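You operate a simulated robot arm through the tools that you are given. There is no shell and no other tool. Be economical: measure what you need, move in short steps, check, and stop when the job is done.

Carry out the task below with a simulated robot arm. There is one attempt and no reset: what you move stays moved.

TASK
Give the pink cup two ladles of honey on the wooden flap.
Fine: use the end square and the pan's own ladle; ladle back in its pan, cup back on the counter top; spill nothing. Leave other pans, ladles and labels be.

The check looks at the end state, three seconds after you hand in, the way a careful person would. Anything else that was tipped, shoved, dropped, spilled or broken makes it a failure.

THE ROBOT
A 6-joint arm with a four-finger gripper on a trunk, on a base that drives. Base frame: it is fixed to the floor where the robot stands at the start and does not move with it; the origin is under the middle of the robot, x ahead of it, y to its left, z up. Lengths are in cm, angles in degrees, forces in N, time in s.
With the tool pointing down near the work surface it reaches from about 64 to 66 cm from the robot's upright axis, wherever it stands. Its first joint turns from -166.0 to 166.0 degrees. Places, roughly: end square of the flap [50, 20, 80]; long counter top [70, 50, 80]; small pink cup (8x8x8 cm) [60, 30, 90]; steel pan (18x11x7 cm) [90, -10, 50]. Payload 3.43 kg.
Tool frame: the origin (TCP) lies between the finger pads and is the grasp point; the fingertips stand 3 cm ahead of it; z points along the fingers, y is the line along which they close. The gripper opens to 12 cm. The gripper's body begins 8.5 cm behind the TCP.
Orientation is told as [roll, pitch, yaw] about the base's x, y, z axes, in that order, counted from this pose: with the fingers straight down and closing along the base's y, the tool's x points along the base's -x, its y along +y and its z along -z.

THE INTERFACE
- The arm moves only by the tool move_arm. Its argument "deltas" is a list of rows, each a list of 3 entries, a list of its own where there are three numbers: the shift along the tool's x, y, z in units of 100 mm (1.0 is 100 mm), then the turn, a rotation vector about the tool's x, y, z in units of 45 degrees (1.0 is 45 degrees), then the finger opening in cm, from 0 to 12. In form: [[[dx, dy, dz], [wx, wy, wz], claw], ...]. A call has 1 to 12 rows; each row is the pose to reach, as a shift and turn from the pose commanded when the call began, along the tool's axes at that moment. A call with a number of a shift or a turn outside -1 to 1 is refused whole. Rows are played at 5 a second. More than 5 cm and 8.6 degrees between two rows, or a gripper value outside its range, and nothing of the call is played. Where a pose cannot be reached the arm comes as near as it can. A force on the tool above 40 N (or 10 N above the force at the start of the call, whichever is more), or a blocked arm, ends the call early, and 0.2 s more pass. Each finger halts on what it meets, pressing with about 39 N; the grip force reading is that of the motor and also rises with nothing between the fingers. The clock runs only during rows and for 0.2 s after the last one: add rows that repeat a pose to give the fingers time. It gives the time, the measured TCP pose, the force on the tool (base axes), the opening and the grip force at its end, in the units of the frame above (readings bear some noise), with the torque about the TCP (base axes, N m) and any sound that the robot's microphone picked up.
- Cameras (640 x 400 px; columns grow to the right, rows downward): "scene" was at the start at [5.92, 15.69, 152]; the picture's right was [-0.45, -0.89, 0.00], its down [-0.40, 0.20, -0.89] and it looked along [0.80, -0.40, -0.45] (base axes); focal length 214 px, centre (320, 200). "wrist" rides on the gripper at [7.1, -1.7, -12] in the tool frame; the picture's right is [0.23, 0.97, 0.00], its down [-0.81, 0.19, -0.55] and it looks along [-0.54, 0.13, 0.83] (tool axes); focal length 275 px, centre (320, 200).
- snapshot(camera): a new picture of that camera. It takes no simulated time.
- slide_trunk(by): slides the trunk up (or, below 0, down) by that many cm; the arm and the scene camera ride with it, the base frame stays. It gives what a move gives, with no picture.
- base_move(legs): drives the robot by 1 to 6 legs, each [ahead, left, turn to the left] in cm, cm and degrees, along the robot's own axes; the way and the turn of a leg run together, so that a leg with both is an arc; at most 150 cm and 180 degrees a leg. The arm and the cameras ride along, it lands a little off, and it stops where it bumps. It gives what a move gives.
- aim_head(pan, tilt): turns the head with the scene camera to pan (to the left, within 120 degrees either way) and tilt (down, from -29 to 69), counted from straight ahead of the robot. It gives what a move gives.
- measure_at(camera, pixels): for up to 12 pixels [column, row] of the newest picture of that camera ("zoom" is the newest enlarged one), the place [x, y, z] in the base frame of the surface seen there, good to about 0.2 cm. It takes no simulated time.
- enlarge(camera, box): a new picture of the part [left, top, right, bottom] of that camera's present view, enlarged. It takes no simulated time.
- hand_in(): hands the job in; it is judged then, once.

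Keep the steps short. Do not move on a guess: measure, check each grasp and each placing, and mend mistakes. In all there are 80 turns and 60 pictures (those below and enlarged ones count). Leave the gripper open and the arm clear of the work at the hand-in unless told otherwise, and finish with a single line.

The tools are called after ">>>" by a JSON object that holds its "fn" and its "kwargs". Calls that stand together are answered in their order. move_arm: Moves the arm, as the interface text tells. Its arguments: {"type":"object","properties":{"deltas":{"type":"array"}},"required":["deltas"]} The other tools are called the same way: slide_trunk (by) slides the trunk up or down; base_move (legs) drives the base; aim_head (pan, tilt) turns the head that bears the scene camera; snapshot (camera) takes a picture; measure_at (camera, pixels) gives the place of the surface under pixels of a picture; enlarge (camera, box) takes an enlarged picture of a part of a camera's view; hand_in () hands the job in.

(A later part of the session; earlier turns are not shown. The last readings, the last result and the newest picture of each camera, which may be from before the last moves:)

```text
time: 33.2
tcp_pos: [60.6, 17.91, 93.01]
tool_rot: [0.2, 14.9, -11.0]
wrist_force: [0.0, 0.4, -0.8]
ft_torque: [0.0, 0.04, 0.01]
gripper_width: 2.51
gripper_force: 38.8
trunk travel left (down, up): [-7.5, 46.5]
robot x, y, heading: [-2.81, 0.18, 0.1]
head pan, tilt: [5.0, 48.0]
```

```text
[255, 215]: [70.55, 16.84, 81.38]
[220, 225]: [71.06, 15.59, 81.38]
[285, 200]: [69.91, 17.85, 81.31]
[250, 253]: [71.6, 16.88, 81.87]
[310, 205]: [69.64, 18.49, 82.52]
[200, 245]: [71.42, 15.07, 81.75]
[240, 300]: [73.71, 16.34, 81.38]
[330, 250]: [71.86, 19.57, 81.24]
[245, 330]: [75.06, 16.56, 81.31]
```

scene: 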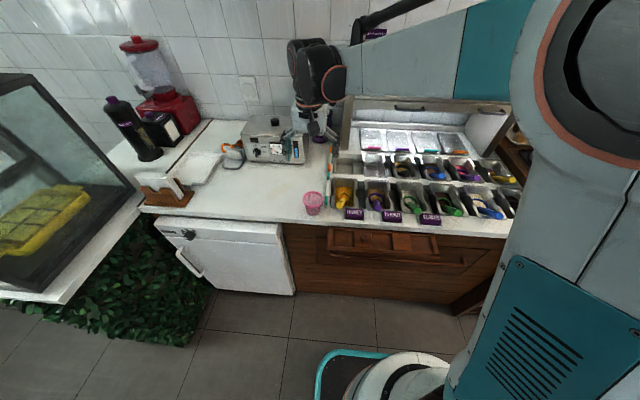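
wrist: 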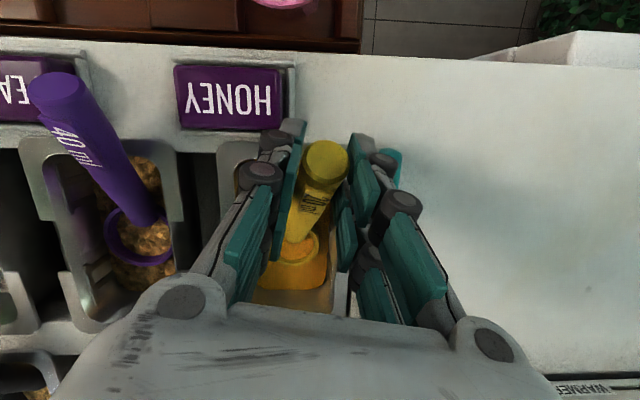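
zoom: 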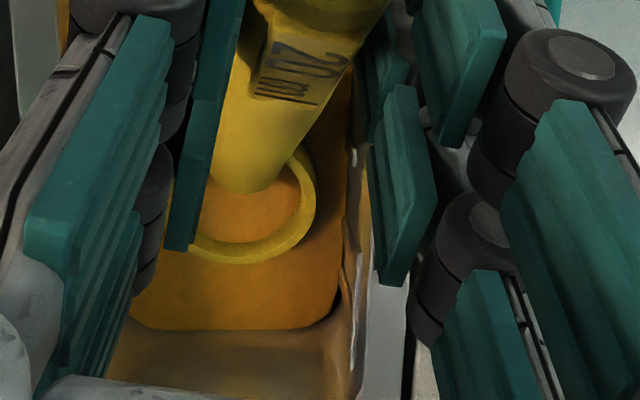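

Honey and rim show why lifting flat catches none: the rim (81.9) stays above the honey (81.35) with the bowl on the floor, as the honey is only ~1.4 cm deep. The bowl has to go in steeply, nose-down. That suits the arm only with the ladle turned round (bowl toward the robot). I rise, level out and look into the bowl.

>>> {"fn": "move_arm", "kwargs": {"deltas": [[[0.06, 0, -0.24], [0, 0, 0], 1.6], [[0.13, 0, -0.48], [0, -0.11, 0], 1.6], [[0.19, 0, -0.72], [0, -0.22, 0], 1.6], [[0.259, 0, -0.966], [0, -0.333, 0], 1.6], [[0.259, 0, -0.966], [0, -0.333, 0], 1.6]]}}

>>> {"fn": "enlarge", "kwargs": {"camera": "wrist", "box": [220, 130, 420, 290]}}

```text
time: 34.5
tcp_pos: [60.6, 17.79, 103.07]
tool_rot: [0.3, -0.1, -10.9]
wrist_force: [0.4, 0.7, -1.5]
ft_torque: [0.02, 0.01, 0.02]
gripper_width: 2.51
gripper_force: 38.8
trunk travel left (down, up): [-7.5, 46.5]
robot x, y, heading: [-2.77, -0.12, -0.2]
head pan, tilt: [5.0, 48.0]
```

```text
2.50 times, centred on (320, 210) of wrist
```

zoom: 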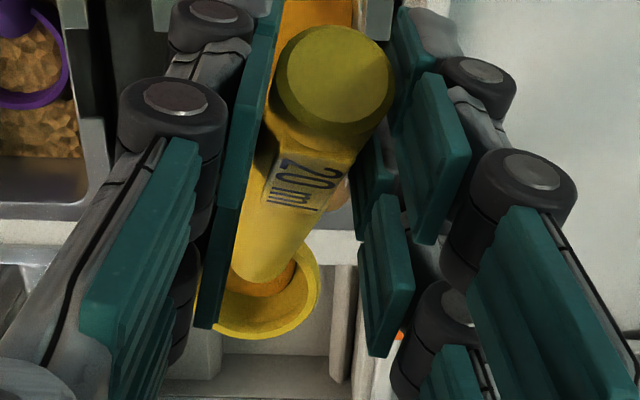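

There is some orange near the handle foot in the bowl. I measure it.

>>> {"fn": "measure_at", "kwargs": {"camera": "zoom", "pixels": [[265, 290], [280, 280], [245, 288], [265, 305], [240, 312], [295, 295], [265, 330], [312, 275], [300, 310]]}}

```text
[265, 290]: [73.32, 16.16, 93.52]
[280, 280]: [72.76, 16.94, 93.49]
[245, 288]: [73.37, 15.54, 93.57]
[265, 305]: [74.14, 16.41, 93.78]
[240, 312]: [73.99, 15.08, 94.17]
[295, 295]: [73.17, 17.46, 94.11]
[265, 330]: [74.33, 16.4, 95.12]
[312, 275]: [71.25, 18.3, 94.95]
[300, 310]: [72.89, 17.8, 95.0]
```

There is a little honey, lying 1.5 cm under the rim, so honey does flow in slowly when the lip goes under. A steeper dip (30°) held for a while should fill it. That needs the robot nearer, so I check the room between its base and the flap first.

>>> {"fn": "aim_head", "kwargs": {"pan": 0, "tilt": 68}}

>>> {"fn": "snapshot", "kwargs": {"camera": "scene"}}

```text
time: 35.3
tcp_pos: [60.64, 17.87, 102.95]
tool_rot: [0.2, -0.1, -10.9]
wrist_force: [-0.2, -0.5, -0.3]
ft_torque: [0.0, 0.04, 0.0]
gripper_width: 2.52
gripper_force: 39.3
trunk travel left (down, up): [-7.5, 46.5]
robot x, y, heading: [-2.6, 0.25, -0.0]
head pan, tilt: [0.0, 68.0]
```

```text
30 pictures are left
```

scene: 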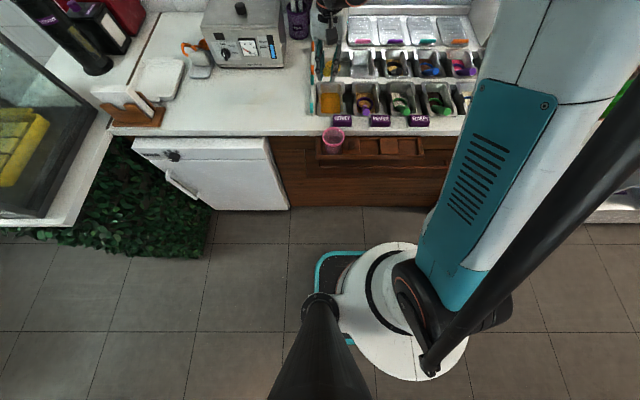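

>>> {"fn": "measure_at", "kwargs": {"camera": "scene", "pixels": [[340, 254], [318, 290], [390, 247], [340, 210], [290, 205], [415, 155], [330, 157], [418, 200], [180, 190], [250, 200]]}}

```text
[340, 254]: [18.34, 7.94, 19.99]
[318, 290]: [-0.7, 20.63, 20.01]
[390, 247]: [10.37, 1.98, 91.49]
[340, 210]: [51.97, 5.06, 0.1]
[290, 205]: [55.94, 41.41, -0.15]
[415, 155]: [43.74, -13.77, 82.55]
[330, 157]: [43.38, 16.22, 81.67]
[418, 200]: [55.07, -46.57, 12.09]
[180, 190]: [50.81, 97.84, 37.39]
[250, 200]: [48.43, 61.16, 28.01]
```

The base front is 21 cm ahead of its axis and the cabinet is at x≈54, so there is plenty of room. The flap is clear too. I drive 9 cm ahead with the ladle held high.

>>> {"fn": "base_move", "kwargs": {"legs": [[9, 0, 0]]}}

>>> {"fn": "aim_head", "kwargs": {"pan": 10, "tilt": 48}}

```text
time: 36.4
tcp_pos: [69.73, 17.86, 102.93]
tool_rot: [0.1, -0.1, -10.9]
wrist_force: [0.0, -0.6, -0.6]
ft_torque: [0.01, 0.02, 0.02]
gripper_width: 2.52
gripper_force: 39.1
trunk travel left (down, up): [-7.5, 46.5]
robot x, y, heading: [6.73, 0.29, 0.0]
head pan, tilt: [0.0, 68.0]
```

```text
time: 37.2
tcp_pos: [69.74, 17.86, 102.88]
tool_rot: [0.3, -0.1, -10.9]
wrist_force: [1.4, 0.0, -0.4]
ft_torque: [0.06, 0.08, 0.01]
gripper_width: 2.52
gripper_force: 39.2
trunk travel left (down, up): [-7.5, 46.5]
robot x, y, heading: [7.12, 0.15, 0.1]
head pan, tilt: [10.0, 48.0]
```

I move back over the pan, tilt 33° nose-down, and lower to just above floor contact.

>>> {"fn": "move_arm", "kwargs": {"deltas": [[[0.25, -0.05, 0], [0, 0, 0], 1.6], [[0.5, -0.1, 0], [0, 0, 0], 1.6], [[0.7, -0.155, 0], [0, 0, 0], 1.6], [[0.7, -0.155, 0], [0, 0.182, 0], 1.6], [[0.65, -0.155, 0], [0, 0.365, 0], 1.6], [[0.6, -0.155, 0], [0, 0.547, 0], 1.6], [[0.565, -0.155, 0.1], [0, 0.73, 0], 1.6], [[0.565, -0.155, 0.35], [0, 0.73, 0], 1.6], [[0.565, -0.155, 0.55], [0, 0.73, 0], 1.6], [[0.565, -0.155, 0.63], [0, 0.73, 0], 1.6], [[0.565, -0.155, 0.63], [0, 0.73, 0], 1.6]]}}

>>> {"fn": "snapshot", "kwargs": {"camera": "wrist"}}

```text
time: 39.6
tcp_pos: [63.72, 18.68, 96.66]
tool_rot: [1.9, 28.8, -10.9]
wrist_force: [0.9, -1.3, -0.5]
ft_torque: [-0.2, 0.05, -0.11]
gripper_width: 2.52
gripper_force: 39.1
out of reach, approached as far as the arm can: row 7, 8, 9, 10, 11
trunk travel left (down, up): [-7.5, 46.5]
robot x, y, heading: [7.15, 0.1, 0.2]
head pan, tilt: [10.0, 48.0]
```

```text
29 pictures are left
```

wrist: 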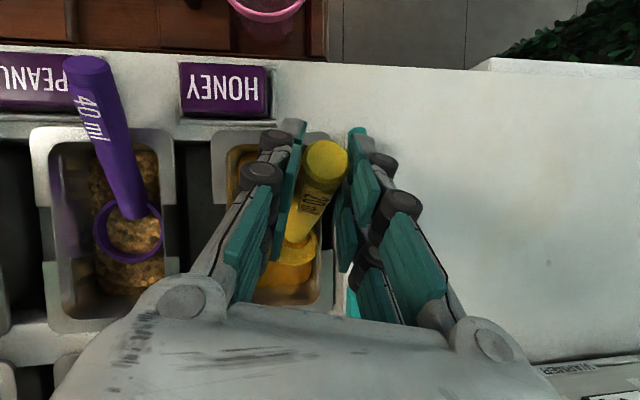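

The arm ran out of range here: pitch 28.8° and y 1.2 cm off. I lift the bowl 4 cm clear, then drive 4 cm closer and try again.

>>> {"fn": "move_arm", "kwargs": {"deltas": [[[0.1, 0, -0.17], [0, 0, 0], 1.6], [[0.2, 0, -0.35], [0, 0, 0], 1.6], [[0.2, -0.1, -0.35], [0, 0, 0], 1.6], [[0.2, -0.1, -0.35], [0, 0, 0], 1.6]]}}

>>> {"fn": "base_move", "kwargs": {"legs": [[4, 0, 0]]}}

```text
time: 40.6
tcp_pos: [63.25, 17.61, 100.67]
tool_rot: [1.9, 28.6, -10.9]
wrist_force: [1.0, 0.2, -0.2]
ft_torque: [-0.02, 0.02, 0.01]
gripper_width: 2.52
gripper_force: 39.1
trunk travel left (down, up): [-7.5, 46.5]
robot x, y, heading: [6.84, -0.21, -0.3]
head pan, tilt: [10.0, 48.0]
```

```text
time: 41.5
tcp_pos: [67.29, 17.52, 100.58]
tool_rot: [1.9, 28.5, -11.0]
wrist_force: [0.6, -0.4, -0.8]
ft_torque: [0.0, -0.02, 0.0]
gripper_width: 2.53
gripper_force: 39.2
trunk travel left (down, up): [-7.5, 46.5]
robot x, y, heading: [10.69, 0.03, 0.3]
head pan, tilt: [10.0, 48.0]
```

I repeat the dip from the closer stance: back over the pan, slightly more pitch, then down.

>>> {"fn": "move_arm", "kwargs": {"deltas": [[[0.15, -0.04, 0.08], [0.02, 0, 0.01], 1.6], [[0.309, -0.078, 0.167], [0.037, 0.07, 0.02], 1.6], [[0.22, -0.078, 0.33], [0.037, 0.07, 0.02], 1.6], [[0.14, -0.078, 0.48], [0.037, 0.07, 0.02], 1.6], [[0.09, -0.078, 0.57], [0.037, 0.07, 0.02], 1.6], [[0.09, -0.078, 0.57], [0.037, 0.07, 0.02], 1.6]]}}

>>> {"fn": "enlarge", "kwargs": {"camera": "wrist", "box": [220, 130, 420, 310]}}

```text
time: 42.9
tcp_pos: [63.39, 18.62, 96.0]
tool_rot: [1.0, 28.9, -11.9]
wrist_force: [0.2, 0.3, 0.0]
ft_torque: [-0.03, 0.0, 0.03]
gripper_width: 2.48
gripper_force: 38.6
out of reach, approached as far as the arm can: row 2, 3, 4, 5, 6
trunk travel left (down, up): [-7.5, 46.5]
robot x, y, heading: [10.68, -0.05, -0.1]
head pan, tilt: [10.0, 48.0]
```

```text
2.22 times, centred on (320, 220) of wrist
```

zoom: 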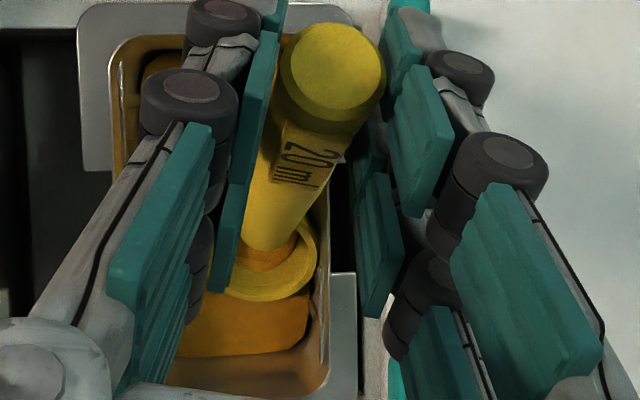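

It stops at 29° again, a wrist limit rather than distance. With a higher shoulder the forearm slopes down more, which frees the wrist. I slide the trunk up 14 cm; the ladle rises straight with it.

>>> {"fn": "slide_trunk", "kwargs": {"by": 14}}

```text
time: 44.6
tcp_pos: [63.61, 18.57, 109.98]
tool_rot: [0.9, 28.9, -12.0]
wrist_force: [0.4, -0.9, -1.3]
ft_torque: [0.01, 0.01, -0.01]
gripper_width: 2.52
gripper_force: 38.9
trunk travel left (down, up): [-21.5, 32.5]
robot x, y, heading: [10.67, 0.4, -0.0]
head pan, tilt: [10.0, 48.0]
```

>>> {"fn": "move_arm", "kwargs": {"deltas": [[[-0.02, -0.06, -0.01], [0.02, 0.05, 0], 1.6], [[-0.1, -0.113, 0.13], [0.02, 0.11, 0], 1.6], [[-0.25, -0.113, 0.4], [0.02, 0.11, 0], 1.6], [[-0.4, -0.113, 0.67], [0.02, 0.11, 0], 1.6], [[-0.5, -0.113, 0.85], [0.02, 0.11, 0], 1.6], [[-0.5, -0.113, 0.85], [0.02, 0.11, 0], 1.6]]}}

```text
time: 46.0
tcp_pos: [63.18, 19.11, 100.05]
tool_rot: [2.1, 29.5, -12.0]
wrist_force: [0.1, 0.1, -0.2]
ft_torque: [-0.02, 0.02, -0.01]
gripper_width: 2.47
gripper_force: 39.3
out of reach, approached as far as the arm can: row 1, 2, 3, 4, 5, 6
trunk travel left (down, up): [-21.5, 32.5]
robot x, y, heading: [10.36, -0.32, 0.2]
head pan, tilt: [10.0, 48.0]
```

Still about 29°. I use a comfortable 27° instead, with the right position, and see how much honey flows in.

>>> {"fn": "move_arm", "kwargs": {"deltas": [[[0, -0.08, 0], [0.02, -0.03, 0], 1.6], [[0, -0.17, 0], [0.045, -0.055, 0.02], 1.6], [[-0.08, -0.17, 0.14], [0.045, -0.055, 0.02], 1.6], [[-0.15, -0.17, 0.25], [0.045, -0.055, 0.02], 1.6], [[-0.18, -0.17, 0.3], [0.045, -0.055, 0.02], 1.6], [[-0.18, -0.17, 0.3], [0.045, -0.055, 0.02], 1.6]]}}

```text
time: 47.4
tcp_pos: [62.96, 17.54, 96.63]
tool_rot: [-0.5, 27.1, -12.9]
wrist_force: [-0.4, -0.8, -0.8]
ft_torque: [0.0, 0.03, 0.0]
gripper_width: 2.53
gripper_force: 39.0
trunk travel left (down, up): [-21.5, 32.5]
robot x, y, heading: [10.59, 0.09, 0.1]
head pan, tilt: [10.0, 48.0]
```

Reached exactly. I lower 2.2 cm and hold about 1.5 s.

>>> {"fn": "move_arm", "kwargs": {"deltas": [[[-0.045, 0, 0.09], [0, 0, 0], 1.6], [[-0.075, 0, 0.15], [0, 0, 0], 1.6], [[-0.09, 0, 0.177], [0, 0, 0], 1.6], [[-0.1, 0, 0.195], [0, 0, 0], 1.6], [[-0.1, 0, 0.195], [0, 0, 0], 1.6], [[-0.1, 0, 0.195], [0, 0, 0], 1.6], [[-0.1, 0, 0.195], [0, 0, 0], 1.6], [[-0.1, 0, 0.195], [0, 0, 0], 1.6], [[-0.1, 0, 0.195], [0, 0, 0], 1.6], [[-0.1, 0, 0.195], [0, 0, 0], 1.6]]}}

>>> {"fn": "enlarge", "kwargs": {"camera": "wrist", "box": [220, 150, 420, 310]}}

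```text
time: 49.6
tcp_pos: [62.83, 17.53, 94.41]
tool_rot: [-0.5, 27.1, -13.0]
wrist_force: [-1.1, 0.4, 14.1]
ft_torque: [-0.14, -0.65, -0.02]
gripper_width: 2.5
gripper_force: 39.4
trunk travel left (down, up): [-21.5, 32.5]
robot x, y, heading: [10.69, -0.32, 0.1]
head pan, tilt: [10.0, 48.0]
```

```text
2.50 times, centred on (320, 230) of wrist
```

zoom: 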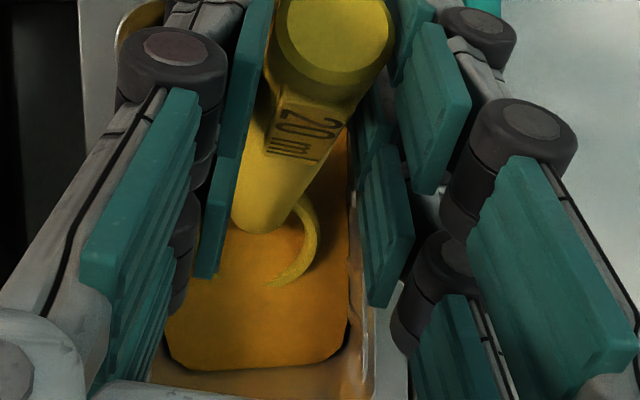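

The far lip is well under the honey. I ease off 4 mm, then drag the bowl 4 cm back through the honey by driving back. After that I will level it forward, like a scoop.

>>> {"fn": "move_arm", "kwargs": {"deltas": [[[0.014, 0, -0.027], [0, 0, 0], 1.6], [[0.014, 0, -0.027], [0, 0, 0], 1.6]]}}

>>> {"fn": "base_move", "kwargs": {"legs": [[-4, 0, 0]]}}

```text
time: 50.2
tcp_pos: [63.04, 17.67, 94.77]
tool_rot: [-0.5, 27.1, -13.1]
wrist_force: [0.2, -0.4, -0.1]
ft_torque: [0.0, 0.03, -0.03]
gripper_width: 2.51
gripper_force: 39.2
trunk travel left (down, up): [-21.5, 32.5]
robot x, y, heading: [10.77, 0.14, 0.1]
head pan, tilt: [10.0, 48.0]
```

```text
time: 51.0
tcp_pos: [58.78, 17.53, 94.78]
tool_rot: [-0.4, 27.1, -13.0]
wrist_force: [-0.5, 0.7, -0.2]
ft_torque: [0.0, -0.04, 0.02]
gripper_width: 2.5
gripper_force: 39.1
trunk travel left (down, up): [-21.5, 32.5]
robot x, y, heading: [6.85, 0.08, -0.3]
head pan, tilt: [10.0, 48.0]
```

Now level the bowl to about 4° (which is level for it after its small slip) while it moves forward, then lift.

>>> {"fn": "move_arm", "kwargs": {"deltas": [[[-0.041, 0, 0.08], [0, -0.178, 0], 1.6], [[-0.091, 0, 0.178], [0, -0.356, 0], 1.6], [[-0.136, 0, 0.267], [0, -0.511, 0], 1.6], [[-0.1, 0, 0.2], [0, -0.511, 0], 1.6], [[-0.023, 0, 0.045], [0, -0.511, 0], 1.6], [[0.068, 0, -0.134], [0, -0.511, 0], 1.6], [[0.18, 0, -0.356], [0, -0.511, 0], 1.6], [[0.295, 0, -0.58], [0, -0.511, 0], 1.6], [[0.295, 0, -0.58], [0, -0.511, 0], 1.6]]}}

>>> {"fn": "enlarge", "kwargs": {"camera": "wrist", "box": [220, 130, 420, 290]}}

```text
time: 53.0
tcp_pos: [58.9, 17.7, 101.37]
tool_rot: [-0.4, 4.1, -13.0]
wrist_force: [0.5, 0.4, 0.0]
ft_torque: [0.04, 0.04, 0.0]
gripper_width: 2.5
gripper_force: 39.4
trunk travel left (down, up): [-21.5, 32.5]
robot x, y, heading: [6.7, 0.15, 0.4]
head pan, tilt: [10.0, 48.0]
```

```text
2.50 times, centred on (320, 210) of wrist
```

zoom: 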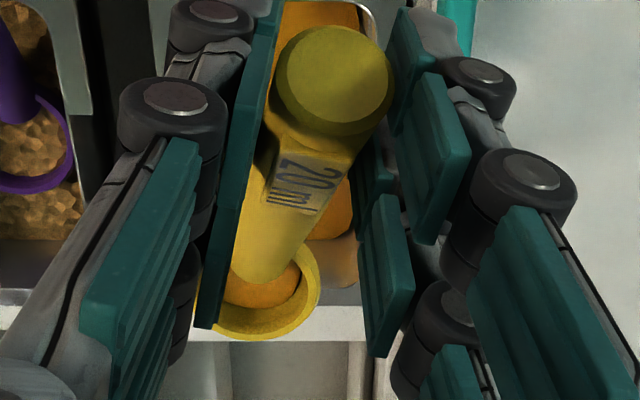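

>>> {"fn": "measure_at", "kwargs": {"camera": "zoom", "pixels": [[265, 290], [280, 285], [240, 288], [265, 305], [290, 275], [300, 280], [265, 332], [312, 275], [303, 310], [220, 318]]}}

```text
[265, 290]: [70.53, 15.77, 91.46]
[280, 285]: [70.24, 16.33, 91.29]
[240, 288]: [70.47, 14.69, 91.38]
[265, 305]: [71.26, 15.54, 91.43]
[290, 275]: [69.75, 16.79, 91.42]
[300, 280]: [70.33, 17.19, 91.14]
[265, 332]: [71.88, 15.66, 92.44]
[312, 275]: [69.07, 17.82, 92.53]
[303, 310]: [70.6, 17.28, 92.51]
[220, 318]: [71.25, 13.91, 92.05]
```

The honey now stands 1.0 cm under the level rim, better but not full. Flow is slow, so I dip again at 27° and hold longer, all over the pan, at about 94.5 so the lip stays under.

>>> {"fn": "move_arm", "kwargs": {"deltas": [[[-0.029, 0, 0.399], [0, 0, 0], 1.6], [[-0.054, 0, 0.748], [0, 0, 0], 1.6], [[-0.1, 0, 0.702], [0, 0.175, 0], 1.6], [[-0.139, 0, 0.679], [0, 0.353, 0], 1.6], [[-0.158, 0, 0.663], [0, 0.511, 0], 1.6], [[-0.16, 0, 0.683], [0, 0.511, 0], 1.6], [[-0.16, 0, 0.683], [0, 0.511, 0], 1.6], [[-0.16, 0, 0.683], [0, 0.511, 0], 1.6], [[-0.16, 0, 0.683], [0, 0.511, 0], 1.6], [[-0.16, 0, 0.683], [0, 0.511, 0], 1.6], [[-0.16, 0, 0.683], [0, 0.511, 0], 1.6], [[-0.16, 0, 0.683], [0, 0.511, 0], 1.6]]}}

>>> {"fn": "move_arm", "kwargs": {"deltas": [[[0, 0, 0], [0, 0, 0], 1.6], [[0, 0, 0], [0, 0, 0], 1.6], [[0, 0, 0], [0, 0, 0], 1.6], [[0, 0, 0], [0, 0, 0], 1.6], [[0, 0, 0], [0, 0, 0], 1.6], [[0, 0, 0], [0, 0, 0], 1.6], [[0, 0, 0], [0, 0, 0], 1.6], [[0, 0, 0], [0, 0, 0], 1.6], [[0, 0, 0], [0, 0, 0], 1.6], [[0, 0, 0], [0, 0, 0], 1.6], [[0, 0, 0], [0, 0, 0], 1.6], [[0, 0, 0], [0, 0, 0], 1.6]]}}

>>> {"fn": "enlarge", "kwargs": {"camera": "wrist", "box": [220, 150, 420, 310]}}

```text
time: 55.6
tcp_pos: [60.0, 17.36, 94.37]
tool_rot: [-0.4, 27.1, -13.0]
wrist_force: [-3.2, 0.9, 11.8]
ft_torque: [-0.11, -0.42, 0.01]
gripper_width: 2.51
gripper_force: 39.2
trunk travel left (down, up): [-21.5, 32.5]
robot x, y, heading: [6.11, 0.48, 0.1]
head pan, tilt: [10.0, 48.0]
```

```text
time: 58.2
tcp_pos: [60.02, 17.32, 94.24]
tool_rot: [-0.3, 27.2, -13.0]
wrist_force: [-0.1, 0.2, 5.7]
ft_torque: [-0.12, -0.36, 0.01]
gripper_width: 2.49
gripper_force: 38.8
trunk travel left (down, up): [-21.5, 32.5]
robot x, y, heading: [6.76, -0.27, 0.2]
head pan, tilt: [10.0, 48.0]
```

```text
2.50 times, centred on (320, 230) of wrist
```

zoom: 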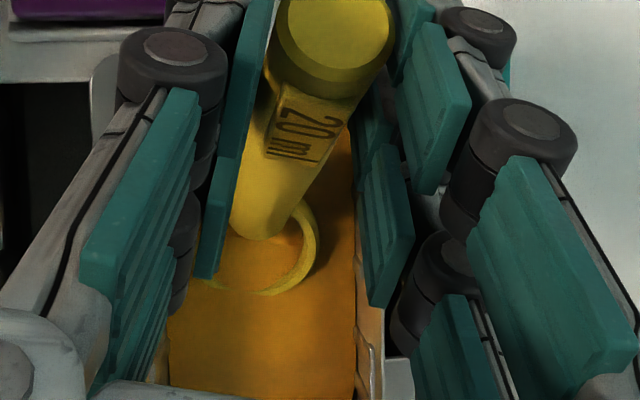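

The lip is under the surface. Now the same levelling and lift.

>>> {"fn": "move_arm", "kwargs": {"deltas": [[[-0.036, 0, 0.07], [0, -0.178, 0], 1.6], [[-0.085, 0, 0.167], [0, -0.356, 0], 1.6], [[-0.125, 0, 0.245], [0, -0.505, 0], 1.6], [[-0.1, 0, 0.2], [0, -0.505, 0], 1.6], [[-0.023, 0, 0.045], [0, -0.505, 0], 1.6], [[0.068, 0, -0.134], [0, -0.505, 0], 1.6], [[0.18, 0, -0.356], [0, -0.505, 0], 1.6], [[0.295, 0, -0.58], [0, -0.505, 0], 1.6], [[0.295, 0, -0.58], [0, -0.505, 0], 1.6]]}}

>>> {"fn": "enlarge", "kwargs": {"camera": "wrist", "box": [220, 130, 420, 290]}}

>>> {"fn": "measure_at", "kwargs": {"camera": "zoom", "pixels": [[265, 290], [280, 285], [240, 288], [265, 305], [290, 275], [265, 332], [312, 275], [303, 310], [220, 318], [265, 315]]}}

```text
time: 60.2
tcp_pos: [60.05, 17.35, 101.05]
tool_rot: [-0.4, 4.4, -12.9]
wrist_force: [1.5, -0.6, -0.3]
ft_torque: [0.01, 0.02, 0.01]
gripper_width: 2.5
gripper_force: 39.2
trunk travel left (down, up): [-21.5, 32.5]
robot x, y, heading: [6.73, -0.09, 0.1]
head pan, tilt: [10.0, 48.0]
```

```text
2.50 times, centred on (320, 210) of wrist
```

zoom: 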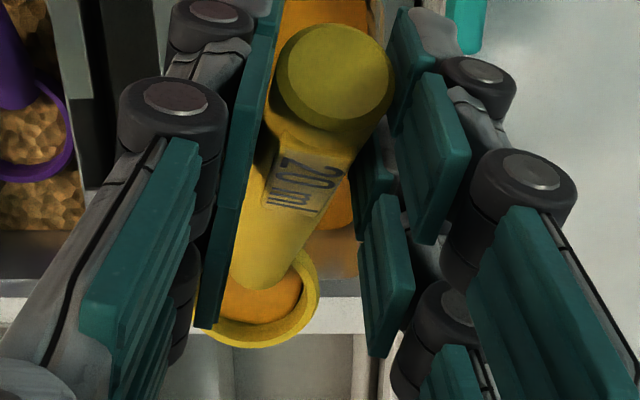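

```text
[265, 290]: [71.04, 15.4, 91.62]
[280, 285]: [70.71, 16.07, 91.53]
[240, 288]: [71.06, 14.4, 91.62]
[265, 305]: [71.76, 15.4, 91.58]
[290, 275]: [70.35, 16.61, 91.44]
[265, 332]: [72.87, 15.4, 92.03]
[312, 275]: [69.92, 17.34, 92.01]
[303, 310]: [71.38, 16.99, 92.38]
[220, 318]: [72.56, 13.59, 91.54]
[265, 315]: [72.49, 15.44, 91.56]
```

The honey is now only about 0.5 cm under the rim, a good ladleful. I raise 4 cm, wait a second over the pan for drips and look.

>>> {"fn": "move_arm", "kwargs": {"deltas": [[[0.015, 0, -0.2], [0, 0, 0], 1.6], [[0.031, 0, -0.4], [0, 0, 0], 1.6], [[0.031, 0, -0.4], [0, 0, 0], 1.6], [[0.031, 0, -0.4], [0, 0, 0], 1.6], [[0.031, 0, -0.4], [0, 0, 0], 1.6], [[0.031, 0, -0.4], [0, 0, 0], 1.6], [[0.031, 0, -0.4], [0, 0, 0], 1.6]]}}

>>> {"fn": "enlarge", "kwargs": {"camera": "scene", "box": [200, 120, 440, 270]}}

```text
time: 61.9
tcp_pos: [59.93, 17.49, 104.91]
tool_rot: [-0.4, 4.4, -12.9]
wrist_force: [0.5, -0.2, -0.1]
ft_torque: [0.03, 0.04, 0.01]
gripper_width: 2.49
gripper_force: 39.1
trunk travel left (down, up): [-21.5, 32.5]
robot x, y, heading: [6.76, 0.03, -0.0]
head pan, tilt: [10.0, 48.0]
```

```text
2.67 times, centred on (320, 195) of scene
```

zoom: 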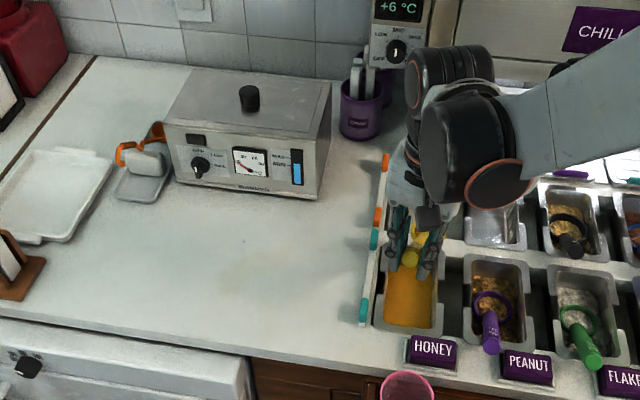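

No drips. I drive back 16 cm in two gentle legs.

>>> {"fn": "base_move", "kwargs": {"legs": [[-8, 0, 0], [-8, 0, 0]]}}

>>> {"fn": "move_arm", "kwargs": {"deltas": [[[0, 0, 0], [-0.011, 0, 0.15], 1.6], [[0, 0, 0], [-0.023, 0, 0.3], 1.6], [[0, 0, 0], [-0.035, 0, 0.45], 1.6], [[0, 0, 0], [-0.046, 0, 0.6], 1.6], [[0, 0, 0], [-0.055, 0, 0.72], 1.6], [[0, 0, 0], [-0.055, 0, 0.72], 1.6]]}}

>>> {"fn": "snapshot", "kwargs": {"camera": "wrist"}}

```text
time: 63.6
tcp_pos: [43.82, 17.38, 104.97]
tool_rot: [-0.4, 4.4, -12.9]
wrist_force: [-0.7, 0.2, -0.8]
ft_torque: [0.04, 0.01, 0.0]
gripper_width: 2.53
gripper_force: 39.6
trunk travel left (down, up): [-21.5, 32.5]
robot x, y, heading: [-9.52, 0.03, 0.1]
head pan, tilt: [10.0, 48.0]
```

```text
time: 65.0
tcp_pos: [43.84, 17.37, 104.95]
tool_rot: [-0.3, 4.1, -45.4]
wrist_force: [0.2, 0.0, 0.0]
ft_torque: [0.04, 0.04, 0.01]
gripper_width: 2.54
gripper_force: 39.0
trunk travel left (down, up): [-21.5, 32.5]
robot x, y, heading: [-9.49, -0.22, -0.0]
head pan, tilt: [10.0, 48.0]
```

```text
22 pictures are left
```

wrist: 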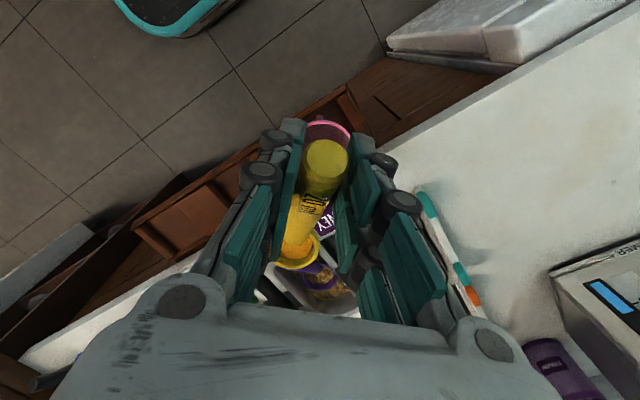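

Level is kept. I continue the turn to yaw −110° while shifting toward the pour-start place (52, 27.9), where the bowl's nose will hang over the cup.

>>> {"fn": "move_arm", "kwargs": {"deltas": [[[0.015, 0.13, 0], [-0.011, 0, 0.145], 1.6], [[0.03, 0.25, 0], [-0.023, 0, 0.29], 1.6], [[0.045, 0.38, 0], [-0.034, 0, 0.435], 1.6], [[0.06, 0.5, 0], [-0.045, 0, 0.58], 1.6], [[0.075, 0.636, 0], [-0.055, 0, 0.72], 1.6], [[0.075, 0.636, 0], [-0.055, 0, 0.72], 1.6]]}}

>>> {"fn": "move_arm", "kwargs": {"deltas": [[[0.09, 0.105, 0], [-0.011, 0, 0.145], 1.6], [[0.18, 0.21, 0], [-0.023, 0, 0.29], 1.6], [[0.27, 0.315, 0], [-0.034, 0, 0.435], 1.6], [[0.36, 0.42, 0], [-0.045, 0, 0.58], 1.6], [[0.449, 0.526, 0], [-0.055, 0, 0.72], 1.6], [[0.449, 0.526, 0], [-0.055, 0, 0.72], 1.6]]}}

>>> {"fn": "snapshot", "kwargs": {"camera": "wrist"}}

```text
time: 66.4
tcp_pos: [47.87, 22.51, 105.02]
tool_rot: [-0.2, 4.0, -78.0]
wrist_force: [-0.3, -0.5, -0.3]
ft_torque: [0.02, 0.03, -0.02]
gripper_width: 2.51
gripper_force: 39.5
trunk travel left (down, up): [-21.5, 32.5]
robot x, y, heading: [-9.15, -0.11, 0.0]
head pan, tilt: [10.0, 48.0]
```

```text
time: 67.8
tcp_pos: [52.17, 27.94, 105.14]
tool_rot: [0.0, 4.0, -110.5]
wrist_force: [0.2, 0.8, -0.9]
ft_torque: [0.05, -0.01, -0.07]
gripper_width: 2.5
gripper_force: 39.3
trunk travel left (down, up): [-21.5, 32.5]
robot x, y, heading: [-9.25, -0.15, -0.1]
head pan, tilt: [10.0, 48.0]
```

```text
21 pictures are left
```

wrist: 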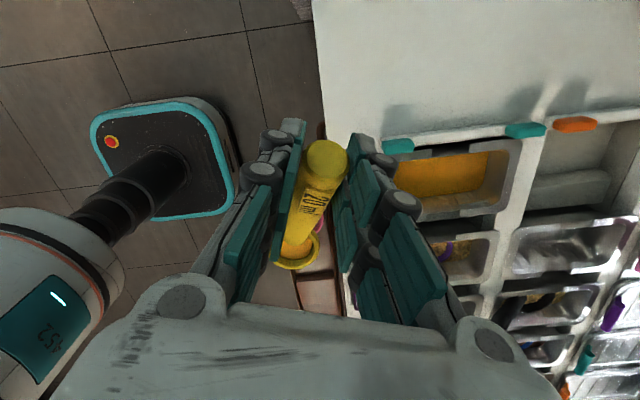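

I measure the bowl's rim and the bit of cup rim seen beside it.

>>> {"fn": "measure_at", "kwargs": {"camera": "wrist", "pixels": [[298, 269], [278, 264], [317, 245], [295, 252], [303, 247], [285, 262], [310, 262], [321, 228], [325, 240], [318, 238]]}}

>>> {"fn": "enlarge", "kwargs": {"camera": "scene", "box": [260, 120, 440, 240]}}

```text
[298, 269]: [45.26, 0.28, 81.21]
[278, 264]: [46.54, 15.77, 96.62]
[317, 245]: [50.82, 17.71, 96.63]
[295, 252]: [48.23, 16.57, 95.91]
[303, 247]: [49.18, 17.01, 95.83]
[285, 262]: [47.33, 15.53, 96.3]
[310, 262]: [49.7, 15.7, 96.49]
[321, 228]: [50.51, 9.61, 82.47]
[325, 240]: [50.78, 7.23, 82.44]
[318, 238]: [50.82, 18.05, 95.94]
```

```text
3.33 times, centred on (350, 180) of scene
```

zoom: 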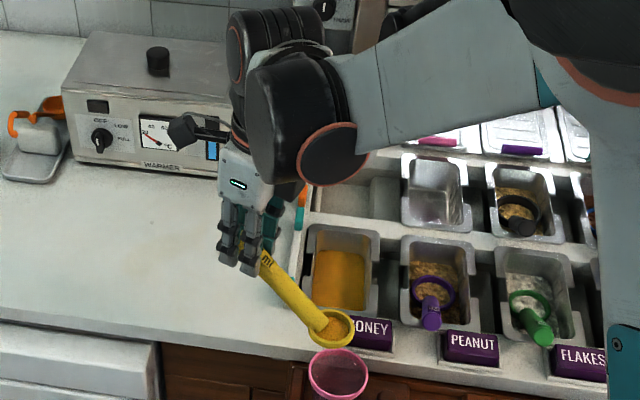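

The bowl centre is about (48.4, 17.7) and its nose lip about (47.6, 15.5, 96.5), right over the cup centre. I lower 4 cm and begin the pour: tilt to 40° in slow steps about the lip.

>>> {"fn": "move_arm", "kwargs": {"deltas": [[[-0.014, 0, 0.2], [0, 0, 0], 1.6], [[-0.028, 0, 0.399], [0, 0, 0], 1.6], [[-0.149, 0, 0.216], [0, 0.178, 0], 1.6], [[-0.149, 0, 0.216], [0, 0.178, 0], 1.6], [[-0.295, 0, 0.073], [0, 0.356, 0], 1.6], [[-0.295, 0, 0.073], [0, 0.356, 0], 1.6], [[-0.464, 0, -0.041], [0, 0.533, 0], 1.6], [[-0.464, 0, -0.041], [0, 0.533, 0], 1.6], [[-0.65, 0, -0.129], [0, 0.711, 0], 1.6], [[-0.65, 0, -0.129], [0, 0.711, 0], 1.6], [[-0.85, 0, -0.2], [0, 0.889, 0], 1.6], [[-0.85, 0, -0.2], [0, 0.889, 0], 1.6]]}}

>>> {"fn": "enlarge", "kwargs": {"camera": "scene", "box": [280, 150, 420, 240]}}

```text
time: 70.4
tcp_pos: [49.14, 19.85, 106.51]
tool_rot: [0.0, 44.1, -110.3]
wrist_force: [0.6, -0.8, -1.3]
ft_torque: [0.01, 0.01, 0.01]
gripper_width: 2.49
gripper_force: 39.2
trunk travel left (down, up): [-21.5, 32.5]
robot x, y, heading: [-9.21, -0.28, -0.2]
head pan, tilt: [10.0, 48.0]
```

```text
4.44 times, centred on (350, 195) of scene
```

zoom: 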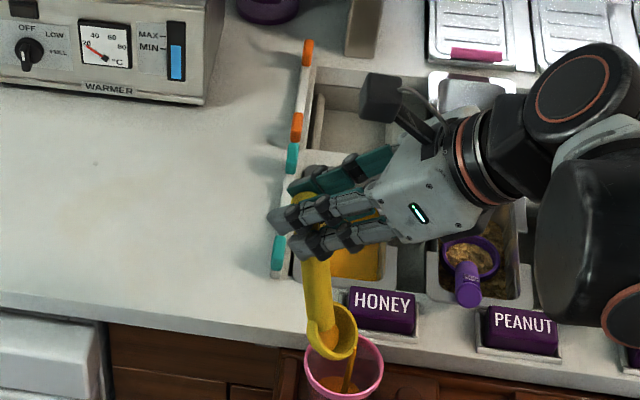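

Honey streams straight into the cup. I continue the tilt to 80° about the same lip point.

>>> {"fn": "move_arm", "kwargs": {"deltas": [[[0, 0, 0], [0, 0, 0], 1.6], [[-0.121, 0, -0.183], [0, 0.178, 0], 1.6], [[-0.121, 0, -0.183], [0, 0.178, 0], 1.6], [[-0.266, 0, -0.348], [0, 0.356, 0], 1.6], [[-0.266, 0, -0.348], [0, 0.356, 0], 1.6], [[-0.432, 0, -0.49], [0, 0.533, 0], 1.6], [[-0.432, 0, -0.49], [0, 0.533, 0], 1.6], [[-0.617, 0, -0.608], [0, 0.711, 0], 1.6], [[-0.617, 0, -0.608], [0, 0.711, 0], 1.6], [[-0.816, 0, -0.698], [0, 0.889, 0], 1.6], [[-0.816, 0, -0.698], [0, 0.889, 0], 1.6], [[-0.816, 0, -0.698], [0, 0.889, 0], 1.6]]}}

>>> {"fn": "enlarge", "kwargs": {"camera": "scene", "box": [280, 150, 420, 240]}}

```text
time: 73.0
tcp_pos: [50.18, 8.41, 110.18]
tool_rot: [0.3, 84.0, -109.9]
wrist_force: [-0.8, 0.3, -0.6]
ft_torque: [-0.03, 0.01, -0.04]
gripper_width: 2.5
gripper_force: 38.7
out of reach, approached as far as the arm can: row 6, 7, 8, 9, 10, 11, 12
trunk travel left (down, up): [-21.5, 32.5]
robot x, y, heading: [-9.4, 0.1, 0.0]
head pan, tilt: [10.0, 48.0]
```

```text
4.44 times, centred on (350, 195) of scene
```

zoom: 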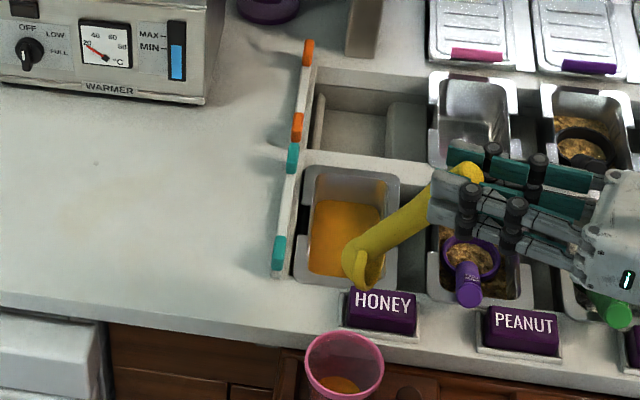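

The last tilt pushed the lip off to about (52, 14), since the arm is too close there. The spoon looks empty and nothing has dripped. Driving back 4.6 cm puts the lip over the cup again, so I do that at once.

>>> {"fn": "base_move", "kwargs": {"legs": [[-4.6, 0, 0]]}}

>>> {"fn": "enlarge", "kwargs": {"camera": "scene", "box": [280, 130, 420, 220]}}

```text
time: 73.9
tcp_pos: [45.48, 8.44, 110.18]
tool_rot: [0.3, 84.0, -110.0]
wrist_force: [0.3, -0.3, 0.1]
ft_torque: [-0.06, 0.0, -0.01]
gripper_width: 2.5
gripper_force: 39.3
trunk travel left (down, up): [-21.5, 32.5]
robot x, y, heading: [-14.11, -0.02, 0.0]
head pan, tilt: [10.0, 48.0]
```

```text
4.44 times, centred on (350, 175) of scene
```

zoom: 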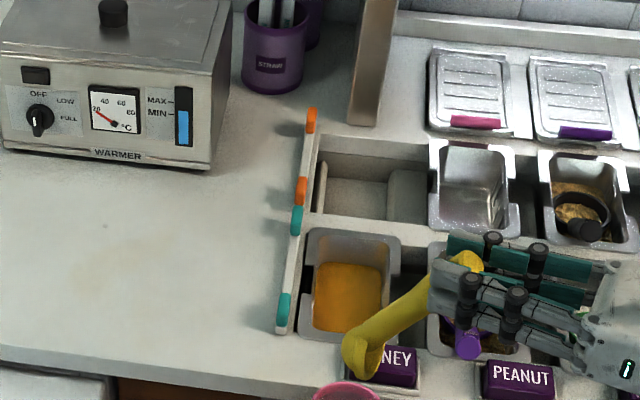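

The lip is over the cup again and the label and counter are clean. I hold 2 s to drain, then check bowl and cup.

>>> {"fn": "move_arm", "kwargs": {"deltas": [[[0, 0, 0], [0, 0, 0], 1.6], [[0, 0, 0], [0, 0, 0], 1.6], [[0, 0, 0], [0, 0, 0], 1.6], [[0, 0, 0], [0, 0, 0], 1.6], [[0, 0, 0], [0, 0, 0], 1.6], [[0, 0, 0], [0, 0, 0], 1.6], [[0, 0, 0], [0, 0, 0], 1.6], [[0, 0, 0], [0, 0, 0], 1.6], [[0, 0, 0], [0, 0, 0], 1.6], [[0, 0, 0], [0, 0, 0], 1.6]]}}

>>> {"fn": "enlarge", "kwargs": {"camera": "scene", "box": [320, 180, 420, 245]}}

```text
time: 76.1
tcp_pos: [45.67, 8.37, 110.16]
tool_rot: [0.0, 83.8, -110.2]
wrist_force: [0.8, 0.3, -1.4]
ft_torque: [-0.05, 0.05, -0.01]
gripper_width: 2.51
gripper_force: 38.8
trunk travel left (down, up): [-21.5, 32.5]
robot x, y, heading: [-13.96, 0.09, -0.1]
head pan, tilt: [10.0, 48.0]
```

```text
6.15 times, centred on (370, 212) of scene
```

zoom: 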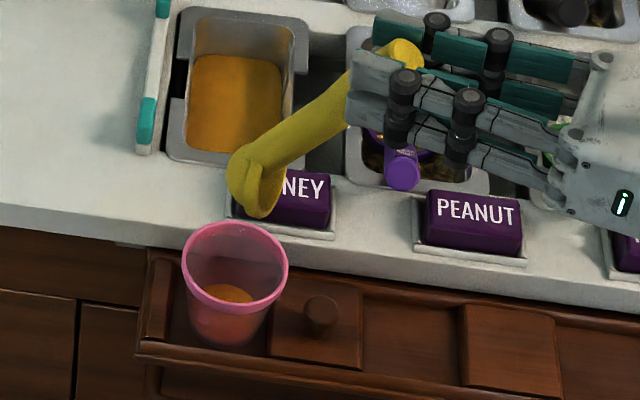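

The first ladle is in the cup, the spoon is empty and all is clean. Now the way back for the second: un-tilt the empty ladle while rising, then turn it back to yaw −13° high above everything.

>>> {"fn": "move_arm", "kwargs": {"deltas": [[[0.06, 0, -0.006], [0, -0.178, 0], 1.6], [[0.12, 0, -0.012], [0, -0.356, 0], 1.6], [[0.18, 0, -0.018], [0, -0.533, 0], 1.6], [[0.24, 0, -0.024], [0, -0.711, 0], 1.6], [[0.3, 0, -0.03], [0, -0.889, 0], 1.6], [[0.3, 0, -0.03], [0, -0.889, 0], 1.6]]}}

>>> {"fn": "move_arm", "kwargs": {"deltas": [[[0, 0, 0], [0, -0.178, 0], 1.6], [[0, 0, 0], [0, -0.356, 0], 1.6], [[0, 0, 0], [0, -0.533, 0], 1.6], [[0, 0, 0], [0, -0.711, 0], 1.6], [[0, 0, 0], [0, -0.889, 0], 1.6], [[0, 0, 0], [0, -0.889, 0], 1.6]]}}

>>> {"fn": "move_arm", "kwargs": {"deltas": [[[0.04, -0.06, 0], [0.011, 0, -0.145], 1.6], [[0.08, -0.12, 0], [0.023, 0, -0.29], 1.6], [[0.13, -0.18, 0], [0.034, 0, -0.435], 1.6], [[0.17, -0.24, 0], [0.045, 0, -0.58], 1.6], [[0.214, -0.29, 0], [0.055, 0, -0.72], 1.6], [[0.214, -0.29, 0], [0.055, 0, -0.72], 1.6]]}}

>>> {"fn": "move_arm", "kwargs": {"deltas": [[[0.06, -0.03, 0], [0.011, 0, -0.145], 1.6], [[0.13, -0.05, 0], [0.023, 0, -0.29], 1.6], [[0.2, -0.08, 0], [0.034, 0, -0.435], 1.6], [[0.27, -0.1, 0], [0.045, 0, -0.58], 1.6], [[0.335, -0.133, 0], [0.055, 0, -0.72], 1.6], [[0.335, -0.133, 0], [0.055, 0, -0.72], 1.6]]}}

>>> {"fn": "move_arm", "kwargs": {"deltas": [[[0.07, 0.01, 0], [0.011, 0, -0.145], 1.6], [[0.15, 0.02, 0], [0.023, 0, -0.29], 1.6], [[0.22, 0.03, 0], [0.034, 0, -0.435], 1.6], [[0.3, 0.04, 0], [0.045, 0, -0.58], 1.6], [[0.375, 0.047, 0], [0.055, 0, -0.72], 1.6], [[0.375, 0.047, 0], [0.055, 0, -0.72], 1.6]]}}

```text
time: 77.5
tcp_pos: [45.69, 8.29, 113.13]
tool_rot: [0.0, 43.8, -110.2]
wrist_force: [-0.2, 0.0, -0.9]
ft_torque: [-0.01, 0.03, -0.03]
gripper_width: 2.53
gripper_force: 39.6
trunk travel left (down, up): [-21.5, 32.5]
robot x, y, heading: [-13.62, -0.07, 0.1]
head pan, tilt: [10.0, 48.0]
```

```text
time: 78.9
tcp_pos: [45.58, 8.45, 113.23]
tool_rot: [0.1, 3.9, -110.3]
wrist_force: [0.6, 0.3, -0.2]
ft_torque: [0.0, -0.03, 0.02]
gripper_width: 2.53
gripper_force: 38.9
trunk travel left (down, up): [-21.5, 32.5]
robot x, y, heading: [-13.93, 0.12, -0.1]
head pan, tilt: [10.0, 48.0]
```

```text
time: 80.3
tcp_pos: [43.7, 11.42, 113.26]
tool_rot: [-0.3, 4.0, -77.8]
wrist_force: [0.3, 0.0, -1.5]
ft_torque: [0.04, 0.0, 0.0]
gripper_width: 2.52
gripper_force: 39.0
trunk travel left (down, up): [-21.5, 32.5]
robot x, y, heading: [-13.91, -0.05, -0.1]
head pan, tilt: [10.0, 48.0]
```

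```text
time: 81.7
tcp_pos: [41.56, 14.36, 113.6]
tool_rot: [-0.4, 4.2, -45.2]
wrist_force: [0.3, 0.4, -0.9]
ft_torque: [0.0, 0.04, -0.01]
gripper_width: 2.55
gripper_force: 38.8
trunk travel left (down, up): [-21.5, 32.5]
robot x, y, heading: [-14.12, -0.12, -0.1]
head pan, tilt: [10.0, 48.0]
```

```text
time: 83.1
tcp_pos: [39.27, 17.32, 113.86]
tool_rot: [-0.6, 4.3, -12.7]
wrist_force: [-0.4, -0.1, -0.5]
ft_torque: [0.0, 0.04, 0.02]
gripper_width: 2.53
gripper_force: 39.0
trunk travel left (down, up): [-21.5, 32.5]
robot x, y, heading: [-14.09, -0.04, -0.1]
head pan, tilt: [10.0, 48.0]
```

Back at yaw −13°, level. I drive ahead 20.7 cm to the earlier dip place and lower 9 cm.

>>> {"fn": "base_move", "kwargs": {"legs": [[20.7, 0, 0]]}}

>>> {"fn": "move_arm", "kwargs": {"deltas": [[[-0.025, 0, 0.3], [0, 0, 0], 1.6], [[-0.046, 0, 0.6], [0, 0, 0], 1.6], [[-0.068, 0, 0.9], [0, 0, 0], 1.6], [[-0.068, 0, 0.9], [0, 0, 0], 1.6]]}}

>>> {"fn": "enlarge", "kwargs": {"camera": "wrist", "box": [220, 130, 420, 290]}}

```text
time: 84.7
tcp_pos: [60.17, 17.39, 113.75]
tool_rot: [-0.6, 4.6, -12.7]
wrist_force: [-0.1, -0.1, -0.5]
ft_torque: [0.02, 0.12, -0.05]
gripper_width: 2.5
gripper_force: 38.9
trunk travel left (down, up): [-21.5, 32.5]
robot x, y, heading: [6.74, -0.38, -0.1]
head pan, tilt: [10.0, 48.0]
```

```text
time: 85.7
tcp_pos: [60.02, 17.21, 104.8]
tool_rot: [-0.4, 4.4, -12.9]
wrist_force: [0.3, 0.1, -1.1]
ft_torque: [-0.02, 0.01, 0.0]
gripper_width: 2.54
gripper_force: 38.9
trunk travel left (down, up): [-21.5, 32.5]
robot x, y, heading: [6.9, 0.37, -0.1]
head pan, tilt: [10.0, 48.0]
```

```text
2.50 times, centred on (320, 210) of wrist
```

zoom: 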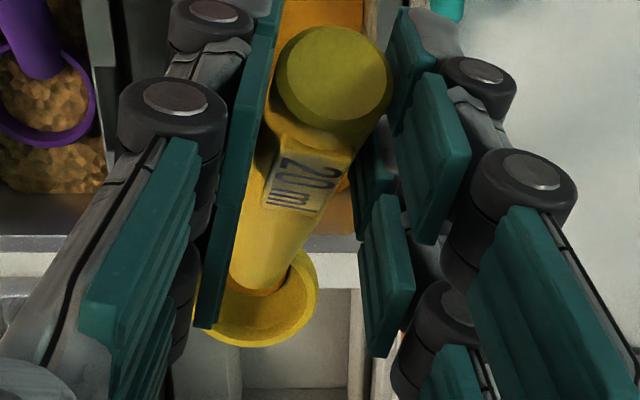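

The bowl is empty and the pose matches the first dip. I lower, dip at 27° and hold about 6 s, a bit longer as the honey is slightly lower now.

>>> {"fn": "move_arm", "kwargs": {"deltas": [[[-0.014, 0, 0.19], [0, 0, 0], 1.6], [[-0.028, 0, 0.375], [0, 0, 0], 1.6], [[-0.028, 0, 0.375], [0, 0, 0], 1.6]]}}

>>> {"fn": "move_arm", "kwargs": {"deltas": [[[-0.031, 0.015, 0.399], [0, 0, 0], 1.6], [[-0.055, 0.015, 0.718], [0, 0, 0], 1.6], [[-0.052, 0.015, 0.674], [0, 0.175, 0], 1.6], [[-0.05, 0.015, 0.653], [0, 0.353, 0], 1.6], [[-0.049, 0.015, 0.639], [0, 0.515, 0], 1.6], [[-0.052, 0.015, 0.67], [0, 0.515, 0], 1.6], [[-0.053, 0.015, 0.68], [0, 0.515, 0], 1.6], [[-0.053, 0.015, 0.68], [0, 0.515, 0], 1.6], [[-0.053, 0.015, 0.68], [0, 0.515, 0], 1.6], [[-0.053, 0.015, 0.68], [0, 0.515, 0], 1.6], [[-0.053, 0.015, 0.68], [0, 0.515, 0], 1.6], [[-0.053, 0.015, 0.68], [0, 0.515, 0], 1.6]]}}

>>> {"fn": "move_arm", "kwargs": {"deltas": [[[0, 0, 0], [0, 0, 0], 1.6], [[0, 0, 0], [0, 0, 0], 1.6], [[0, 0, 0], [0, 0, 0], 1.6], [[0, 0, 0], [0, 0, 0], 1.6], [[0, 0, 0], [0, 0, 0], 1.6], [[0, 0, 0], [0, 0, 0], 1.6], [[0, 0, 0], [0, 0, 0], 1.6], [[0, 0, 0], [0, 0, 0], 1.6], [[0, 0, 0], [0, 0, 0], 1.6], [[0, 0, 0], [0, 0, 0], 1.6], [[0, 0, 0], [0, 0, 0], 1.6], [[0, 0, 0], [0, 0, 0], 1.6]]}}

>>> {"fn": "move_arm", "kwargs": {"deltas": [[[0, 0, 0], [0, 0, 0], 1.6], [[0, 0, 0], [0, 0, 0], 1.6], [[0, 0, 0], [0, 0, 0], 1.6], [[0, 0, 0], [0, 0, 0], 1.6], [[0, 0, 0], [0, 0, 0], 1.6], [[0, 0, 0], [0, 0, 0], 1.6], [[0, 0, 0], [0, 0, 0], 1.6], [[0, 0, 0], [0, 0, 0], 1.6], [[0, 0, 0], [0, 0, 0], 1.6], [[0, 0, 0], [0, 0, 0], 1.6], [[0, 0, 0], [0, 0, 0], 1.6], [[0, 0, 0], [0, 0, 0], 1.6]]}}

```text
time: 86.5
tcp_pos: [60.01, 17.41, 101.09]
tool_rot: [-0.5, 4.4, -12.8]
wrist_force: [0.1, 0.0, 0.0]
ft_torque: [0.0, 0.02, -0.02]
gripper_width: 2.54
gripper_force: 39.2
trunk travel left (down, up): [-21.5, 32.5]
robot x, y, heading: [6.85, -0.26, -0.0]
head pan, tilt: [10.0, 48.0]
```

```text
time: 89.1
tcp_pos: [59.96, 17.45, 94.24]
tool_rot: [-0.6, 27.6, -13.0]
wrist_force: [-4.3, 0.6, 17.0]
ft_torque: [-0.13, -0.62, 0.01]
gripper_width: 2.54
gripper_force: 38.3
trunk travel left (down, up): [-21.5, 32.5]
robot x, y, heading: [6.9, 0.15, 0.1]
head pan, tilt: [10.0, 48.0]
```

```text
time: 91.7
tcp_pos: [60.07, 17.43, 94.36]
tool_rot: [-0.5, 27.7, -13.0]
wrist_force: [-1.0, 0.7, 8.5]
ft_torque: [-0.17, -0.46, -0.02]
gripper_width: 2.55
gripper_force: 39.3
trunk travel left (down, up): [-21.5, 32.5]
robot x, y, heading: [6.91, -0.32, 0.1]
head pan, tilt: [10.0, 48.0]
```

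```text
time: 94.3
tcp_pos: [60.05, 17.39, 94.19]
tool_rot: [-0.5, 27.6, -13.0]
wrist_force: [-0.1, -0.2, 5.0]
ft_torque: [-0.09, -0.26, -0.03]
gripper_width: 2.52
gripper_force: 39.1
trunk travel left (down, up): [-21.5, 32.5]
robot x, y, heading: [7.01, 0.09, -0.0]
head pan, tilt: [10.0, 48.0]
```

Same contact as before. I level and lift the scoop, then look.

>>> {"fn": "move_arm", "kwargs": {"deltas": [[[-0.036, 0, 0.07], [0, -0.178, 0], 1.6], [[-0.085, 0, 0.167], [0, -0.356, 0], 1.6], [[-0.125, 0, 0.245], [0, -0.5, 0], 1.6], [[-0.1, 0, 0.2], [0, -0.5, 0], 1.6], [[-0.023, 0, 0.045], [0, -0.5, 0], 1.6], [[0.068, 0, -0.134], [0, -0.5, 0], 1.6], [[0.18, 0, -0.356], [0, -0.5, 0], 1.6], [[0.295, 0, -0.58], [0, -0.5, 0], 1.6], [[0.295, 0, -0.58], [0, -0.5, 0], 1.6]]}}

>>> {"fn": "enlarge", "kwargs": {"camera": "wrist", "box": [220, 130, 420, 290]}}

>>> {"fn": "measure_at", "kwargs": {"camera": "zoom", "pixels": [[265, 290], [280, 285], [240, 288], [265, 305], [290, 275], [265, 332], [312, 275], [303, 310], [220, 318], [265, 338]]}}

```text
time: 96.3
tcp_pos: [60.12, 17.46, 100.81]
tool_rot: [-0.6, 5.1, -12.9]
wrist_force: [-0.6, -0.1, -0.8]
ft_torque: [-0.02, 0.03, 0.01]
gripper_width: 2.51
gripper_force: 39.3
trunk travel left (down, up): [-21.5, 32.5]
robot x, y, heading: [6.94, 0.05, -0.3]
head pan, tilt: [10.0, 48.0]
```

```text
2.50 times, centred on (320, 210) of wrist
```

zoom: 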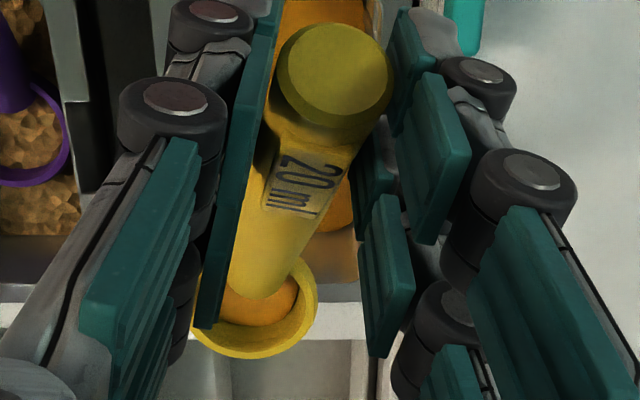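

```text
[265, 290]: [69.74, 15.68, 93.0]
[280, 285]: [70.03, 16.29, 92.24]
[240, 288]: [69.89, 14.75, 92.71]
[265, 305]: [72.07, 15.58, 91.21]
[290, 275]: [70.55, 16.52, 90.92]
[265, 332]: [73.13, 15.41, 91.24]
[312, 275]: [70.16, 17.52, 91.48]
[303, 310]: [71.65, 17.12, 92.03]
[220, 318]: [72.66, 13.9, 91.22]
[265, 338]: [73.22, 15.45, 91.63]
```

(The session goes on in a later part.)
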